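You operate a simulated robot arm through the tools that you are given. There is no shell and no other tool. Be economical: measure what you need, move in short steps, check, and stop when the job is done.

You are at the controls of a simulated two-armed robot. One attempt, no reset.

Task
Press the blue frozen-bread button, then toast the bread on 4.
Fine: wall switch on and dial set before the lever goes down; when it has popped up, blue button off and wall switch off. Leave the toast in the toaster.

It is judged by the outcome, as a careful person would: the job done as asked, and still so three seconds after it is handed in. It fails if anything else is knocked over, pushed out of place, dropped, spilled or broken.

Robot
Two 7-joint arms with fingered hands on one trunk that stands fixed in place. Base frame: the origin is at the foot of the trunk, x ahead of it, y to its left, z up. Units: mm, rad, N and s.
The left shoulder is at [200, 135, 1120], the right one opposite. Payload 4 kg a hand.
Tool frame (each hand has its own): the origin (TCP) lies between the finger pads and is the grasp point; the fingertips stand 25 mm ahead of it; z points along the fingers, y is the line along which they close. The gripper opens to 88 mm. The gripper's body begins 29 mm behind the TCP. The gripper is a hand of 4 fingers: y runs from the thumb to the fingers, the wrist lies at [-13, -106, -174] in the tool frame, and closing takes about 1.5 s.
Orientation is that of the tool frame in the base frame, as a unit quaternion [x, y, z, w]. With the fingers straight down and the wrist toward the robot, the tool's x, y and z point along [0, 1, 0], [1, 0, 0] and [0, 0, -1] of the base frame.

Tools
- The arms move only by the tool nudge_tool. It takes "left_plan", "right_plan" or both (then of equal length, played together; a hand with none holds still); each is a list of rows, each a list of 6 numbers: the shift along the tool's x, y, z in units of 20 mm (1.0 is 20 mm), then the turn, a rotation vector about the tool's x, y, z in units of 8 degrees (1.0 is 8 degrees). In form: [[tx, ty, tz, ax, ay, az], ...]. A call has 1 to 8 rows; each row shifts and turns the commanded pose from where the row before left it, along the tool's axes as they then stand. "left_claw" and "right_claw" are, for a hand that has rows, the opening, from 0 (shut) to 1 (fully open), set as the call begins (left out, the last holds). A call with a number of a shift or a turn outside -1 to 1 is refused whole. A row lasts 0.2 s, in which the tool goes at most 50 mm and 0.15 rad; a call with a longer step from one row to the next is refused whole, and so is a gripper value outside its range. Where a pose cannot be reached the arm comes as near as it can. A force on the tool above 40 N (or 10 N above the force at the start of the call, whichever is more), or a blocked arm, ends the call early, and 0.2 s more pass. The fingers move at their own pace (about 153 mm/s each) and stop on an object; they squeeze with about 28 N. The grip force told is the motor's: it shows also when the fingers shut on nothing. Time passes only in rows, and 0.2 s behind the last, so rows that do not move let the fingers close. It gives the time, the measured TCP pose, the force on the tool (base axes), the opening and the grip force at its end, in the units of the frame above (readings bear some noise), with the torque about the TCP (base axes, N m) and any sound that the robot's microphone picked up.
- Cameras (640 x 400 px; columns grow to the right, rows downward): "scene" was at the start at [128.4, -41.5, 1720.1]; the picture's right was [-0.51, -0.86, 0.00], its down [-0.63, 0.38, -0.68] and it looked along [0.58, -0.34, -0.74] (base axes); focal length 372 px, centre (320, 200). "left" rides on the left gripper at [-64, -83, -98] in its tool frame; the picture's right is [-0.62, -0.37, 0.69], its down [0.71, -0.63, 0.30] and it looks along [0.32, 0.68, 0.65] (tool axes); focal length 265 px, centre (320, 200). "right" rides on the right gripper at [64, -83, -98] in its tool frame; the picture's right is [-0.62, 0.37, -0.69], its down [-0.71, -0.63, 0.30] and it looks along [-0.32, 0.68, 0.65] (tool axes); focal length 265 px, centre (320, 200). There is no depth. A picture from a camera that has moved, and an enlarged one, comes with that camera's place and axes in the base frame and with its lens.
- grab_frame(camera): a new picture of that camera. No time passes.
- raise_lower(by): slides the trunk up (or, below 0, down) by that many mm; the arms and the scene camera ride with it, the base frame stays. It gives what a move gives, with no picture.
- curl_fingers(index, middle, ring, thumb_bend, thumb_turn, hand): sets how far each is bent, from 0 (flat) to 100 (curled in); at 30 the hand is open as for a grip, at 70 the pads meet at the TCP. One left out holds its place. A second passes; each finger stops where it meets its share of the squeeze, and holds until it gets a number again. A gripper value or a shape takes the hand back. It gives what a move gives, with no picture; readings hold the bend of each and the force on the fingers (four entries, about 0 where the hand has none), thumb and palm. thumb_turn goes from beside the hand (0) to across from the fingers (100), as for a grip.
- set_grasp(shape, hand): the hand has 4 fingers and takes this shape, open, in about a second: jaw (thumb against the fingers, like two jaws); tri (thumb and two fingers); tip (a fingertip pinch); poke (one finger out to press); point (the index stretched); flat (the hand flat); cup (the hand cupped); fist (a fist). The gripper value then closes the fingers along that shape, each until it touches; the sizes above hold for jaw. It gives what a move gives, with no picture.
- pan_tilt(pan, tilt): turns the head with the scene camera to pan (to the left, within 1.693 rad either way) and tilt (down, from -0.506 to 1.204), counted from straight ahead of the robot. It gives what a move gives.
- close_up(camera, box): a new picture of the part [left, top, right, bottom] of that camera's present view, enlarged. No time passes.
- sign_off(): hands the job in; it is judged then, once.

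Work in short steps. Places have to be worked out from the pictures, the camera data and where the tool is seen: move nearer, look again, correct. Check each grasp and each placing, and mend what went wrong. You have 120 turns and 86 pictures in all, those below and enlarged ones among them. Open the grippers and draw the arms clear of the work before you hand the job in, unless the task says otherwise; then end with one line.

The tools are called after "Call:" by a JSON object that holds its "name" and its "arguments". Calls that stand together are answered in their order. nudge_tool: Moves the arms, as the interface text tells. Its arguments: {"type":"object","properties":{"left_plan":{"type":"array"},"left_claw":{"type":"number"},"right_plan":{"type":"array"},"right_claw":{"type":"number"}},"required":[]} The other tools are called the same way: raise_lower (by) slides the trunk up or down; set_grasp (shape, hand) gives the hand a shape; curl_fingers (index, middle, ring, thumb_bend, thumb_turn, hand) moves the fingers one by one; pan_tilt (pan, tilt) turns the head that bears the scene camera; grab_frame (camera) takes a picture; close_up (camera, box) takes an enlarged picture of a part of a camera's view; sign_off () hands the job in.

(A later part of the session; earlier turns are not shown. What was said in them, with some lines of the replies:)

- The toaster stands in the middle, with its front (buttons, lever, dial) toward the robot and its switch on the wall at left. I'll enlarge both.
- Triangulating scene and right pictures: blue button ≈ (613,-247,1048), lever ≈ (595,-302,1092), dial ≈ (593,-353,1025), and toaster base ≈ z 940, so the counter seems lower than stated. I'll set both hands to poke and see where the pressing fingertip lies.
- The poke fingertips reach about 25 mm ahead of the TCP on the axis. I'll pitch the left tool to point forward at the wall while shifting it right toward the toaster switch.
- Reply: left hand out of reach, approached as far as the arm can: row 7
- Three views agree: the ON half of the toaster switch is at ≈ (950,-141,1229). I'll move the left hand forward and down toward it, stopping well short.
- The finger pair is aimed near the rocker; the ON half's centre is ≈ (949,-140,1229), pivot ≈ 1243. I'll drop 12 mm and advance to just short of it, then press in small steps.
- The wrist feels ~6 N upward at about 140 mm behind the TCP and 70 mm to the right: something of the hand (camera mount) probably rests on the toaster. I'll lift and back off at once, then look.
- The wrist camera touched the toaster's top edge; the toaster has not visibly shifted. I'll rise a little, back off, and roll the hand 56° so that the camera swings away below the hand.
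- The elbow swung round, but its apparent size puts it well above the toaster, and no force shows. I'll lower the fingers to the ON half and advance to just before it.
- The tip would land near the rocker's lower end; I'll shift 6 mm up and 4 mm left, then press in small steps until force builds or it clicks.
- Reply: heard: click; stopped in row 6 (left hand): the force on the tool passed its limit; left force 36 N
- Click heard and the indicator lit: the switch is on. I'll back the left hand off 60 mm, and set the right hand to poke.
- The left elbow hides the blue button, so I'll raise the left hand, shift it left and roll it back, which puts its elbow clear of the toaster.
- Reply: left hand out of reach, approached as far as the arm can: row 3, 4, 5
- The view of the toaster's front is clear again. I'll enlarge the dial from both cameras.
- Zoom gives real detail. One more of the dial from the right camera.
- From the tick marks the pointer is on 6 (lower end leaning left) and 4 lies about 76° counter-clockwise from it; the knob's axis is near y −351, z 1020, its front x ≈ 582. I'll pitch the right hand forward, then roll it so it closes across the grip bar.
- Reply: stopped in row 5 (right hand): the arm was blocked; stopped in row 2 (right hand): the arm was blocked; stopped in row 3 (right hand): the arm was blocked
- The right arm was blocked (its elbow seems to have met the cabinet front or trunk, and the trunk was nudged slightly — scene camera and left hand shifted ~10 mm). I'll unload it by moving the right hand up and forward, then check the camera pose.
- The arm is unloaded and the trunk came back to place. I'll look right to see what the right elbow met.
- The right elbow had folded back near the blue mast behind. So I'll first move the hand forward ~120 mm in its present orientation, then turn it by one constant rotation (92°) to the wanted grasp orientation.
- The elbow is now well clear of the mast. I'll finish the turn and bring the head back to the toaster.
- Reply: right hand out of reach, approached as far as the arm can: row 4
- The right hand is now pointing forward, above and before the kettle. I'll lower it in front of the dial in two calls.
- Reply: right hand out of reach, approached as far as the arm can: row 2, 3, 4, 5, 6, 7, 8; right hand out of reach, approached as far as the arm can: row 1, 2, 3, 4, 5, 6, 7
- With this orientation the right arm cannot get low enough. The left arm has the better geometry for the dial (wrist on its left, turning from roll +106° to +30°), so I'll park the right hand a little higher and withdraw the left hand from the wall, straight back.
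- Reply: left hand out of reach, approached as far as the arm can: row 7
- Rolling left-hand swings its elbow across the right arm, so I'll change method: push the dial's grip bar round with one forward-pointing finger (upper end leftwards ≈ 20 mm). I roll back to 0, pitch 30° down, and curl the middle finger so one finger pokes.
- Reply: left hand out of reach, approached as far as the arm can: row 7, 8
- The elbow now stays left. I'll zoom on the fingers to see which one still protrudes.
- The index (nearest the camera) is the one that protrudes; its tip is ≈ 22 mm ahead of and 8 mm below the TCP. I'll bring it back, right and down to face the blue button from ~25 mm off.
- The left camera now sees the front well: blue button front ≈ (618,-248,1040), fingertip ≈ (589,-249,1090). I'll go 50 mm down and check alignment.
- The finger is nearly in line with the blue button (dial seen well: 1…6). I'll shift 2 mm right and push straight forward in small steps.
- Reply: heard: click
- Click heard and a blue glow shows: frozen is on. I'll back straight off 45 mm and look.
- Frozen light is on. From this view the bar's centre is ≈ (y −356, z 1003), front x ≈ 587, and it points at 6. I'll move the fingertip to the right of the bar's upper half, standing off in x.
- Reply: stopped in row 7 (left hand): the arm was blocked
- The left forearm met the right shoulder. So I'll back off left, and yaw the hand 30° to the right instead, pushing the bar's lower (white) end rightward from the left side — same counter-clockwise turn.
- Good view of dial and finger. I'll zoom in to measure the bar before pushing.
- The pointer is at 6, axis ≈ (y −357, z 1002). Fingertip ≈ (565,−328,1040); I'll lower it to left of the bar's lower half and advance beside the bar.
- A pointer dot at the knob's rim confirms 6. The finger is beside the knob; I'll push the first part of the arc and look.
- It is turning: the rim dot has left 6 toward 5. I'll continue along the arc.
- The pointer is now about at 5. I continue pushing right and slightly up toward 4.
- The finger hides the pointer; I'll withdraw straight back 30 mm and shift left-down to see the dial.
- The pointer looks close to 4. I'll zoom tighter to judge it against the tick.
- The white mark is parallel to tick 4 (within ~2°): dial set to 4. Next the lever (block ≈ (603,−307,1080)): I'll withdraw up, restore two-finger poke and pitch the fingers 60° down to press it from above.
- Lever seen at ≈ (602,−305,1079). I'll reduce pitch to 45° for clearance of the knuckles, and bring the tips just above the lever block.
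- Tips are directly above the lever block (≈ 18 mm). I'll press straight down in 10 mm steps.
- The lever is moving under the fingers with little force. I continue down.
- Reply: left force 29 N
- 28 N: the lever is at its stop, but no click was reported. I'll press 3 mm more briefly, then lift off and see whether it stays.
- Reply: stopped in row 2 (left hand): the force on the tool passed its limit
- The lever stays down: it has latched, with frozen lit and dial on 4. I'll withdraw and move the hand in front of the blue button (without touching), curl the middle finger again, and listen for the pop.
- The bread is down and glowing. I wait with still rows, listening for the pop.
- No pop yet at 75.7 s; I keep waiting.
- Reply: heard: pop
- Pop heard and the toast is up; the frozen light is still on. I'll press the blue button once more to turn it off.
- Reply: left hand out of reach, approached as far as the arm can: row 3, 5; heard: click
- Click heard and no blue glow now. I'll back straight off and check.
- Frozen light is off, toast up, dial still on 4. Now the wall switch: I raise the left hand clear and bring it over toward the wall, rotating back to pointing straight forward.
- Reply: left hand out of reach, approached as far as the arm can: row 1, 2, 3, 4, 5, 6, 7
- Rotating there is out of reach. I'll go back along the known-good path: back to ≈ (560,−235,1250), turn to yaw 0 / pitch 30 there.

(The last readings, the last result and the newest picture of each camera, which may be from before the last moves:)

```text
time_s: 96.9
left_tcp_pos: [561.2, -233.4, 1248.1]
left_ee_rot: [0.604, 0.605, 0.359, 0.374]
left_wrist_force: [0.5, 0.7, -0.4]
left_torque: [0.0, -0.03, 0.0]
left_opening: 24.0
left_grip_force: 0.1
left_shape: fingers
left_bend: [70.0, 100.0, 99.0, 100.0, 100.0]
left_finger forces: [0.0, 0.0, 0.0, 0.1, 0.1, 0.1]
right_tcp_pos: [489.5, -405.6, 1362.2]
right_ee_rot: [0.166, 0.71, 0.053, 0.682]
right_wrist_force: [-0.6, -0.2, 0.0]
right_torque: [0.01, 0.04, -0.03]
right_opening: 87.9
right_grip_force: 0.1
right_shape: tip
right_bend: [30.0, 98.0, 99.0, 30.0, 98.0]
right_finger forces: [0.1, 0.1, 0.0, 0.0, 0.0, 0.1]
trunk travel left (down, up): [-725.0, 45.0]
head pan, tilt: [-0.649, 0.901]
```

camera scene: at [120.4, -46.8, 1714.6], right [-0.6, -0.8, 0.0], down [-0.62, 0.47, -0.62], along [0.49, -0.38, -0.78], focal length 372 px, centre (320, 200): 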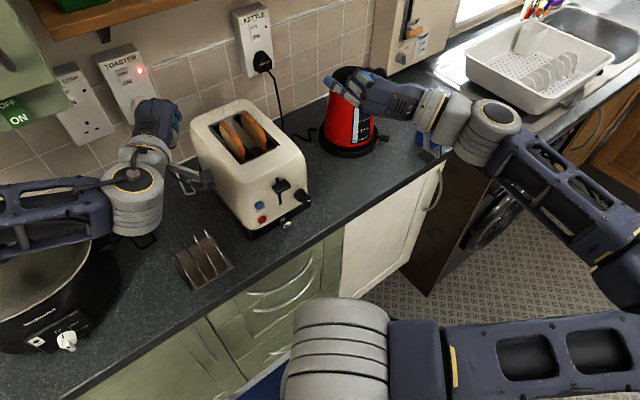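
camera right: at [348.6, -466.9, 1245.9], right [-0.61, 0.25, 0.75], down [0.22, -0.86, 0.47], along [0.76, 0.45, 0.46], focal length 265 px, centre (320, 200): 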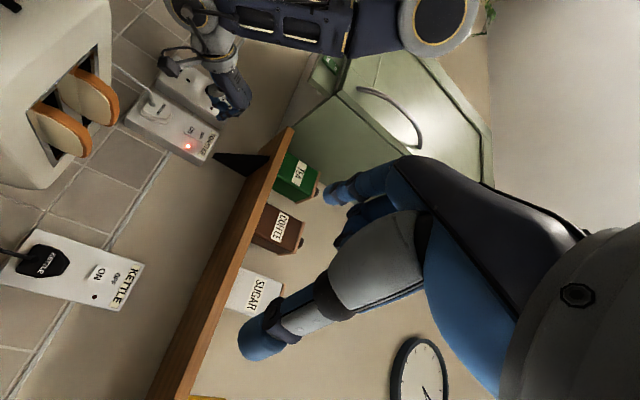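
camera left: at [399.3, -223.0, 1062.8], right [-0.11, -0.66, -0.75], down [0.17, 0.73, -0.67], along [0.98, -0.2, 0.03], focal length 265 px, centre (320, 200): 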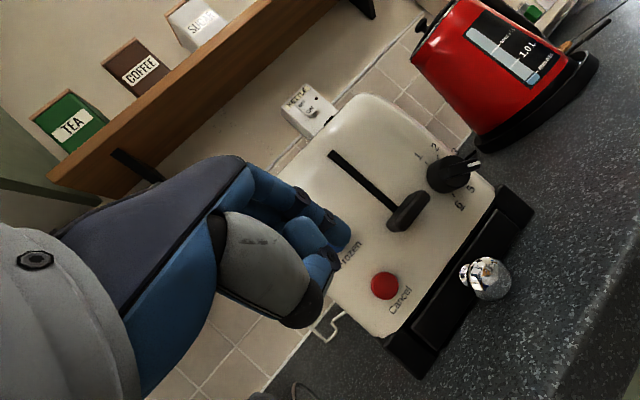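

Orientation is yaw 0, pitch ~29°. Now forward-left-up over the known path, then pitch level while moving forward.

Call:
{"name": "nudge_tool", "arguments": {"left_plan": [[0.85, 0.94, 0.52, 0, 0, 0], [0.85, 0.94, 0.52, 0, 0, 0], [0.85, 0.94, 0.52, 0, 0, 0], [0.85, 0.94, 0.52, 0, 0, 0], [0.85, 0.94, 0.52, 0, 0, 0]]}}

Call:
{"name": "nudge_tool", "arguments": {"left_plan": [[0, -0.2, 0.7, -0.9, 0, 0], [0, -0.2, 0.7, -0.9, 0, 0], [0.1, -0.2, 0.7, -0.9, 0, 0], [0.1, -0.2, 0.7, -0.9, 0, 0], [0, 0, 1, 0, 0, 0], [0, 0, 1, 0, 0, 0]]}}

Call:
{"name": "grab_frame", "arguments": {"camera": "left"}}

```text
time_s: 98.1
left_tcp_pos: [651.8, -149.4, 1305.7]
left_ee_rot: [0.604, 0.605, 0.361, 0.374]
left_wrist_force: [-0.4, -0.3, 0.1]
left_torque: [-0.01, 0.01, 0.04]
left_opening: 23.8
left_grip_force: 0.0
left_shape: fingers
left_bend: [70.0, 100.0, 99.0, 100.0, 100.0]
left_finger forces: [0.0, 0.1, 0.0, 0.1, 0.0, 0.0]
right_tcp_pos: [489.6, -406.9, 1362.9]
right_ee_rot: [0.166, 0.71, 0.053, 0.683]
right_wrist_force: [-0.4, -0.4, 1.2]
right_torque: [0.01, -0.02, 0.04]
right_opening: 87.6
right_grip_force: 0.0
right_shape: tip
right_bend: [30.0, 98.0, 99.0, 30.0, 98.0]
right_finger forces: [0.0, 0.0, 0.1, 0.0, 0.0, 0.0]
trunk travel left (down, up): [-725.0, 45.0]
head pan, tilt: [-0.649, 0.901]
```

```text
time_s: 99.5
left_tcp_pos: [740.7, -147.0, 1276.0]
left_ee_rot: [0.492, 0.495, 0.499, 0.513]
left_wrist_force: [0.5, 0.0, -0.5]
left_torque: [0.02, 0.04, 0.01]
left_opening: 23.7
left_grip_force: 0.1
left_shape: fingers
left_bend: [70.0, 100.0, 99.0, 100.0, 100.0]
left_finger forces: [0.1, 0.0, 0.1, 0.0, 0.0, 0.0]
right_tcp_pos: [490.0, -406.3, 1361.9]
right_ee_rot: [0.166, 0.71, 0.053, 0.682]
right_wrist_force: [0.4, -0.6, -0.1]
right_torque: [-0.02, 0.01, -0.03]
right_opening: 87.8
right_grip_force: 0.0
right_shape: tip
right_bend: [30.0, 98.0, 99.0, 30.0, 98.0]
right_finger forces: [0.0, 0.1, 0.0, 0.0, 0.0, 0.0]
trunk travel left (down, up): [-725.0, 45.0]
head pan, tilt: [-0.649, 0.901]
```

```text
18 pictures are left
camera left: at [644.0, -211.9, 1190.7], right [0.69, -0.63, -0.34], down [0.33, 0.7, -0.63], along [0.64, 0.33, 0.69], focal length 265 px, centre (320, 200)
```

left: 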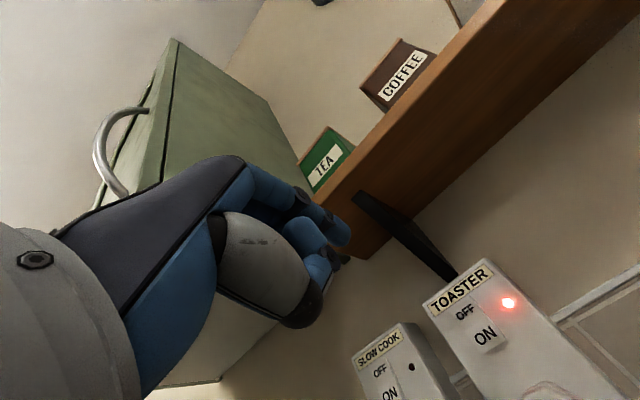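

Now I move forward to just short of the OFF half (≈ (952,−140,1256)), keeping the camera above the toaster.

Call:
{"name": "nudge_tool", "arguments": {"left_plan": [[0.1, -0.1, 0.96, 0, 0, 0], [0.1, -0.1, 0.96, 0, 0, 0], [0.1, -0.1, 0.96, 0, 0, 0], [0.1, -0.15, 0.96, 0, 0, 0], [0.05, -0.15, 0.96, 0, 0, 0], [0.05, -0.15, 0.96, 0, 0, 0], [0.05, -0.15, 0.9, 0, 0, 0]]}}

Call:
{"name": "close_up", "arguments": {"camera": "left", "box": [280, 160, 480, 300]}}

```text
time_s: 101.1
left_tcp_pos: [874.5, -137.6, 1261.4]
left_ee_rot: [0.492, 0.495, 0.499, 0.513]
left_wrist_force: [0.4, -1.2, 1.0]
left_torque: [0.02, 0.0, 0.04]
left_opening: 23.8
left_grip_force: 0.0
left_shape: fingers
left_bend: [70.0, 100.0, 99.0, 100.0, 100.0]
left_finger forces: [0.1, 0.1, 0.0, 0.0, 0.1, 0.1]
right_tcp_pos: [490.9, -405.9, 1363.5]
right_ee_rot: [0.166, 0.71, 0.054, 0.682]
right_wrist_force: [0.0, -0.3, 0.6]
right_torque: [-0.01, -0.02, -0.04]
right_opening: 87.9
right_grip_force: 0.0
right_shape: tip
right_bend: [30.0, 98.0, 99.0, 30.0, 98.0]
right_finger forces: [0.0, 0.0, 0.1, 0.0, 0.0, 0.0]
trunk travel left (down, up): [-725.0, 45.0]
head pan, tilt: [-0.649, 0.901]
```

```text
2.86 times, centred on (380, 230) of left
camera zoom: at [778.1, -201.9, 1175.6], right [0.69, -0.63, -0.34], down [0.33, 0.7, -0.63], along [0.64, 0.33, 0.69], focal length 758 px, centre (149, 114)
```

zoom: 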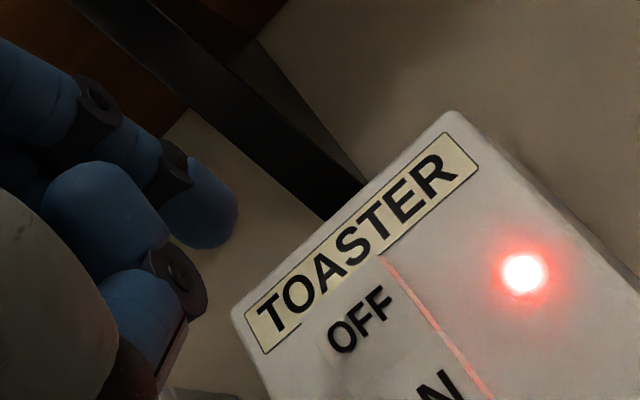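

OFF is at ≈ (948,−138,1254) and my tip at ≈ (898,−142,1269). I'll lower 14 mm, shift 3 mm left, advance and press gently.

Call:
{"name": "nudge_tool", "arguments": {"left_plan": [[0.15, -0.7, 0, 0, 0, 0], [0, -0.02, 0.8, 0, 0, 0], [0, -0.02, 0.7, 0, 0, 0]]}}

Call:
{"name": "close_up", "arguments": {"camera": "left", "box": [280, 160, 480, 300]}}

```text
time_s: 101.9
left_tcp_pos: [905.3, -135.1, 1246.9]
left_ee_rot: [0.491, 0.496, 0.5, 0.512]
left_wrist_force: [-0.1, -0.4, 0.6]
left_torque: [-0.01, -0.03, -0.03]
left_opening: 23.8
left_grip_force: 0.0
left_shape: fingers
left_bend: [70.0, 100.0, 99.0, 100.0, 100.0]
left_finger forces: [0.1, 0.1, 0.1, 0.1, 0.1, 0.0]
right_tcp_pos: [489.5, -406.2, 1363.5]
right_ee_rot: [0.165, 0.71, 0.054, 0.682]
right_wrist_force: [0.0, -0.3, 0.9]
right_torque: [0.02, 0.02, 0.02]
right_opening: 88.1
right_grip_force: 0.2
right_shape: tip
right_bend: [30.0, 98.0, 99.0, 30.0, 98.0]
right_finger forces: [0.0, 0.1, 0.1, 0.0, 0.1, 0.0]
trunk travel left (down, up): [-725.0, 45.0]
head pan, tilt: [-0.649, 0.901]
```

```text
2.86 times, centred on (380, 230) of left
camera zoom: at [808.5, -200.2, 1161.6], right [0.69, -0.63, -0.34], down [0.33, 0.7, -0.63], along [0.64, 0.33, 0.69], focal length 758 px, centre (149, 114)
```

zoom: 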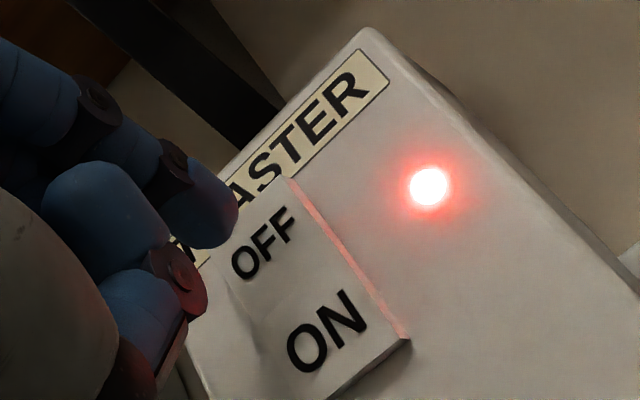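

The projected landing point coincides with the OFF label. I press forward in small steps.

Call:
{"name": "nudge_tool", "arguments": {"left_plan": [[0, 0, 0.3, 0, 0, 0], [0, 0, 0.3, 0, 0, 0], [0, 0, 0.25, 0, 0, 0], [0, 0, 0.25, 0, 0, 0]]}}

Call:
{"name": "close_up", "arguments": {"camera": "left", "box": [280, 160, 480, 300]}}

```text
time_s: 102.9
left_tcp_pos: [924.5, -136.6, 1250.6]
left_ee_rot: [0.49, 0.493, 0.5, 0.516]
left_wrist_force: [-32.2, 4.2, 8.5]
left_torque: [-0.03, -0.31, -0.13]
left_opening: 21.6
left_grip_force: 16.7
left_shape: fingers
left_bend: [71.0, 100.0, 99.0, 100.0, 100.0]
left_finger forces: [33.4, 0.0, 0.0, 0.1, 0.1, 0.0]
right_tcp_pos: [488.9, -406.4, 1361.2]
right_ee_rot: [0.166, 0.71, 0.054, 0.682]
right_wrist_force: [-0.4, 1.0, -0.3]
right_torque: [0.02, 0.01, 0.01]
right_opening: 88.0
right_grip_force: 0.0
right_shape: tip
right_bend: [30.0, 98.0, 99.0, 30.0, 98.0]
right_finger forces: [0.0, 0.0, 0.0, 0.1, 0.1, 0.0]
trunk travel left (down, up): [-725.0, 45.0]
head pan, tilt: [-0.649, 0.901]
heard: click
```

```text
2.86 times, centred on (380, 230) of left
camera zoom: at [828.3, -201.4, 1165.1], right [0.7, -0.64, -0.33], down [0.33, 0.7, -0.63], along [0.64, 0.33, 0.7], focal length 758 px, centre (149, 114)
```

zoom: 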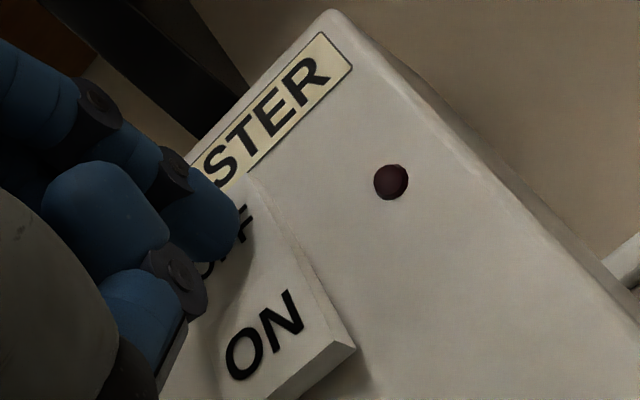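

Click, and the neon is dark: the switch is off. I withdraw the left hand and open both hands.

Call:
{"name": "nudge_tool", "arguments": {"left_plan": [[0, 0, -0.8, 0, 0, 0], [0, 0.1, -1, 0, 0, 0], [0.1, 0.2, -1, 0, 0, 0], [0.1, 0.2, -1, 0, 0, 0], [0.1, 0.2, -1, 0, 0, 0], [0.1, 0.2, -1, 0, 0, 0], [0.1, 0.2, -1, 0, 0, 0], [0.1, 0.2, -1, 0, 0, 0]]}}

Call:
{"name": "nudge_tool", "arguments": {"left_plan": [[0.9, 0.2, -0.3, 0, 0, 0], [0.9, 0.2, -0.3, 0, 0, 0], [0.9, 0.2, -0.3, 0, 0, 0], [0.9, 0, 0, 0, 0, 0]]}}

Call:
{"name": "set_grasp", "arguments": {"hand": "left", "shape": "jaw"}}

Call:
{"name": "grab_frame", "arguments": {"camera": "scene"}}

Call:
{"name": "close_up", "arguments": {"camera": "scene", "box": [190, 80, 380, 250]}}

```text
time_s: 104.7
left_tcp_pos: [771.0, -120.6, 1270.0]
left_ee_rot: [0.493, 0.495, 0.498, 0.513]
left_wrist_force: [-0.7, 0.1, -1.4]
left_torque: [0.06, -0.01, -0.04]
left_opening: 24.0
left_grip_force: 0.0
left_shape: fingers
left_bend: [70.0, 100.0, 99.0, 100.0, 100.0]
left_finger forces: [0.0, 0.0, 0.0, 0.0, 0.0, 0.0]
right_tcp_pos: [491.3, -405.8, 1362.8]
right_ee_rot: [0.165, 0.71, 0.054, 0.683]
right_wrist_force: [-0.9, 0.1, 0.0]
right_torque: [-0.02, -0.02, -0.02]
right_opening: 88.3
right_grip_force: 0.1
right_shape: tip
right_bend: [30.0, 98.0, 99.0, 30.0, 98.0]
right_finger forces: [0.0, 0.0, 0.1, 0.1, 0.0, 0.1]
trunk travel left (down, up): [-725.0, 45.0]
head pan, tilt: [-0.649, 0.901]
```

```text
time_s: 105.7
left_tcp_pos: [752.9, -50.5, 1280.9]
left_ee_rot: [0.494, 0.497, 0.498, 0.51]
left_wrist_force: [0.4, 0.2, 0.4]
left_torque: [0.02, -0.02, 0.02]
left_opening: 24.2
left_grip_force: 0.0
left_shape: fingers
left_bend: [70.0, 100.0, 99.0, 100.0, 100.0]
left_finger forces: [0.0, 0.1, 0.0, 0.1, 0.0, 0.1]
right_tcp_pos: [490.0, -406.1, 1362.0]
right_ee_rot: [0.166, 0.71, 0.054, 0.682]
right_wrist_force: [0.1, 0.6, -0.1]
right_torque: [-0.03, -0.04, -0.01]
right_opening: 88.1
right_grip_force: 0.0
right_shape: tip
right_bend: [30.0, 98.0, 99.0, 30.0, 98.0]
right_finger forces: [0.0, 0.0, 0.1, 0.0, 0.0, 0.0]
trunk travel left (down, up): [-725.0, 45.0]
head pan, tilt: [-0.649, 0.901]
```

```text
time_s: 106.6
left_tcp_pos: [753.2, -49.7, 1280.3]
left_ee_rot: [0.494, 0.496, 0.498, 0.511]
left_wrist_force: [-0.1, 0.7, -0.2]
left_torque: [0.01, 0.02, -0.01]
left_opening: 87.9
left_grip_force: 0.2
left_shape: jaw
left_bend: [30.0, 30.0, 30.0, 30.0, 98.0]
left_finger forces: [0.1, 0.0, 0.0, 0.0, 0.1, 0.1]
right_tcp_pos: [489.5, -406.3, 1362.4]
right_ee_rot: [0.166, 0.71, 0.054, 0.682]
right_wrist_force: [0.5, 0.9, 0.7]
right_torque: [0.0, 0.0, -0.02]
right_opening: 88.1
right_grip_force: 0.0
right_shape: tip
right_bend: [30.0, 98.0, 99.0, 30.0, 98.0]
right_finger forces: [0.1, 0.1, 0.0, 0.1, 0.1, 0.0]
trunk travel left (down, up): [-725.0, 45.0]
head pan, tilt: [-0.649, 0.901]
```

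```text
14 pictures are left
camera scene: at [120.4, -46.8, 1714.6], right [-0.6, -0.8, 0.0], down [-0.62, 0.47, -0.62], along [0.49, -0.38, -0.78], focal length 372 px, centre (320, 200)
```

scene: 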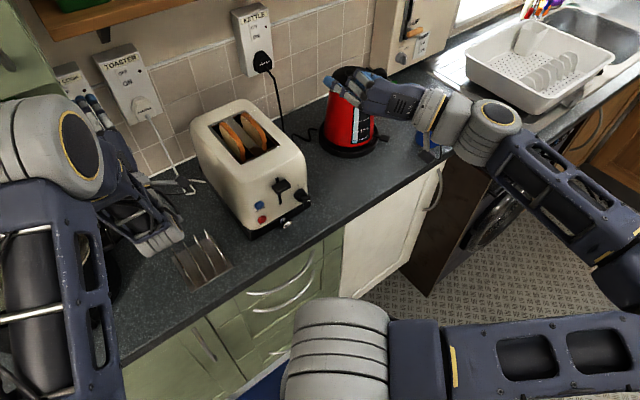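

```text
2.35 times, centred on (285, 165) of scene
camera zoom: at [120.4, -46.8, 1714.6], right [-0.6, -0.8, 0.0], down [-0.62, 0.47, -0.62], along [0.49, -0.38, -0.78], focal length 876 px, centre (402, 282)
```

zoom: 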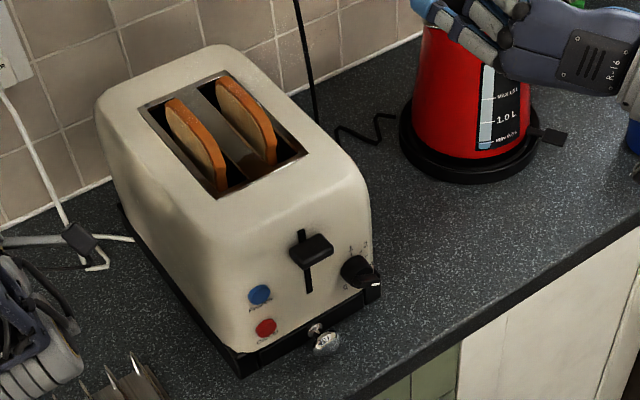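

Everything is in order: toast up in the toaster, frozen light off, wall neon off, dial on 4, nothing displaced, hands open and clear. I hand it in.

Call:
{"name": "sign_off", "arguments": {}}

```text
The job is handed in.
```

The bread was toasted on 4 with the blue frozen button on, and the wall switch and dial were set before the lever went down. After it popped up I turned off the blue button and the wall switch, and the toast is still in the toaster.
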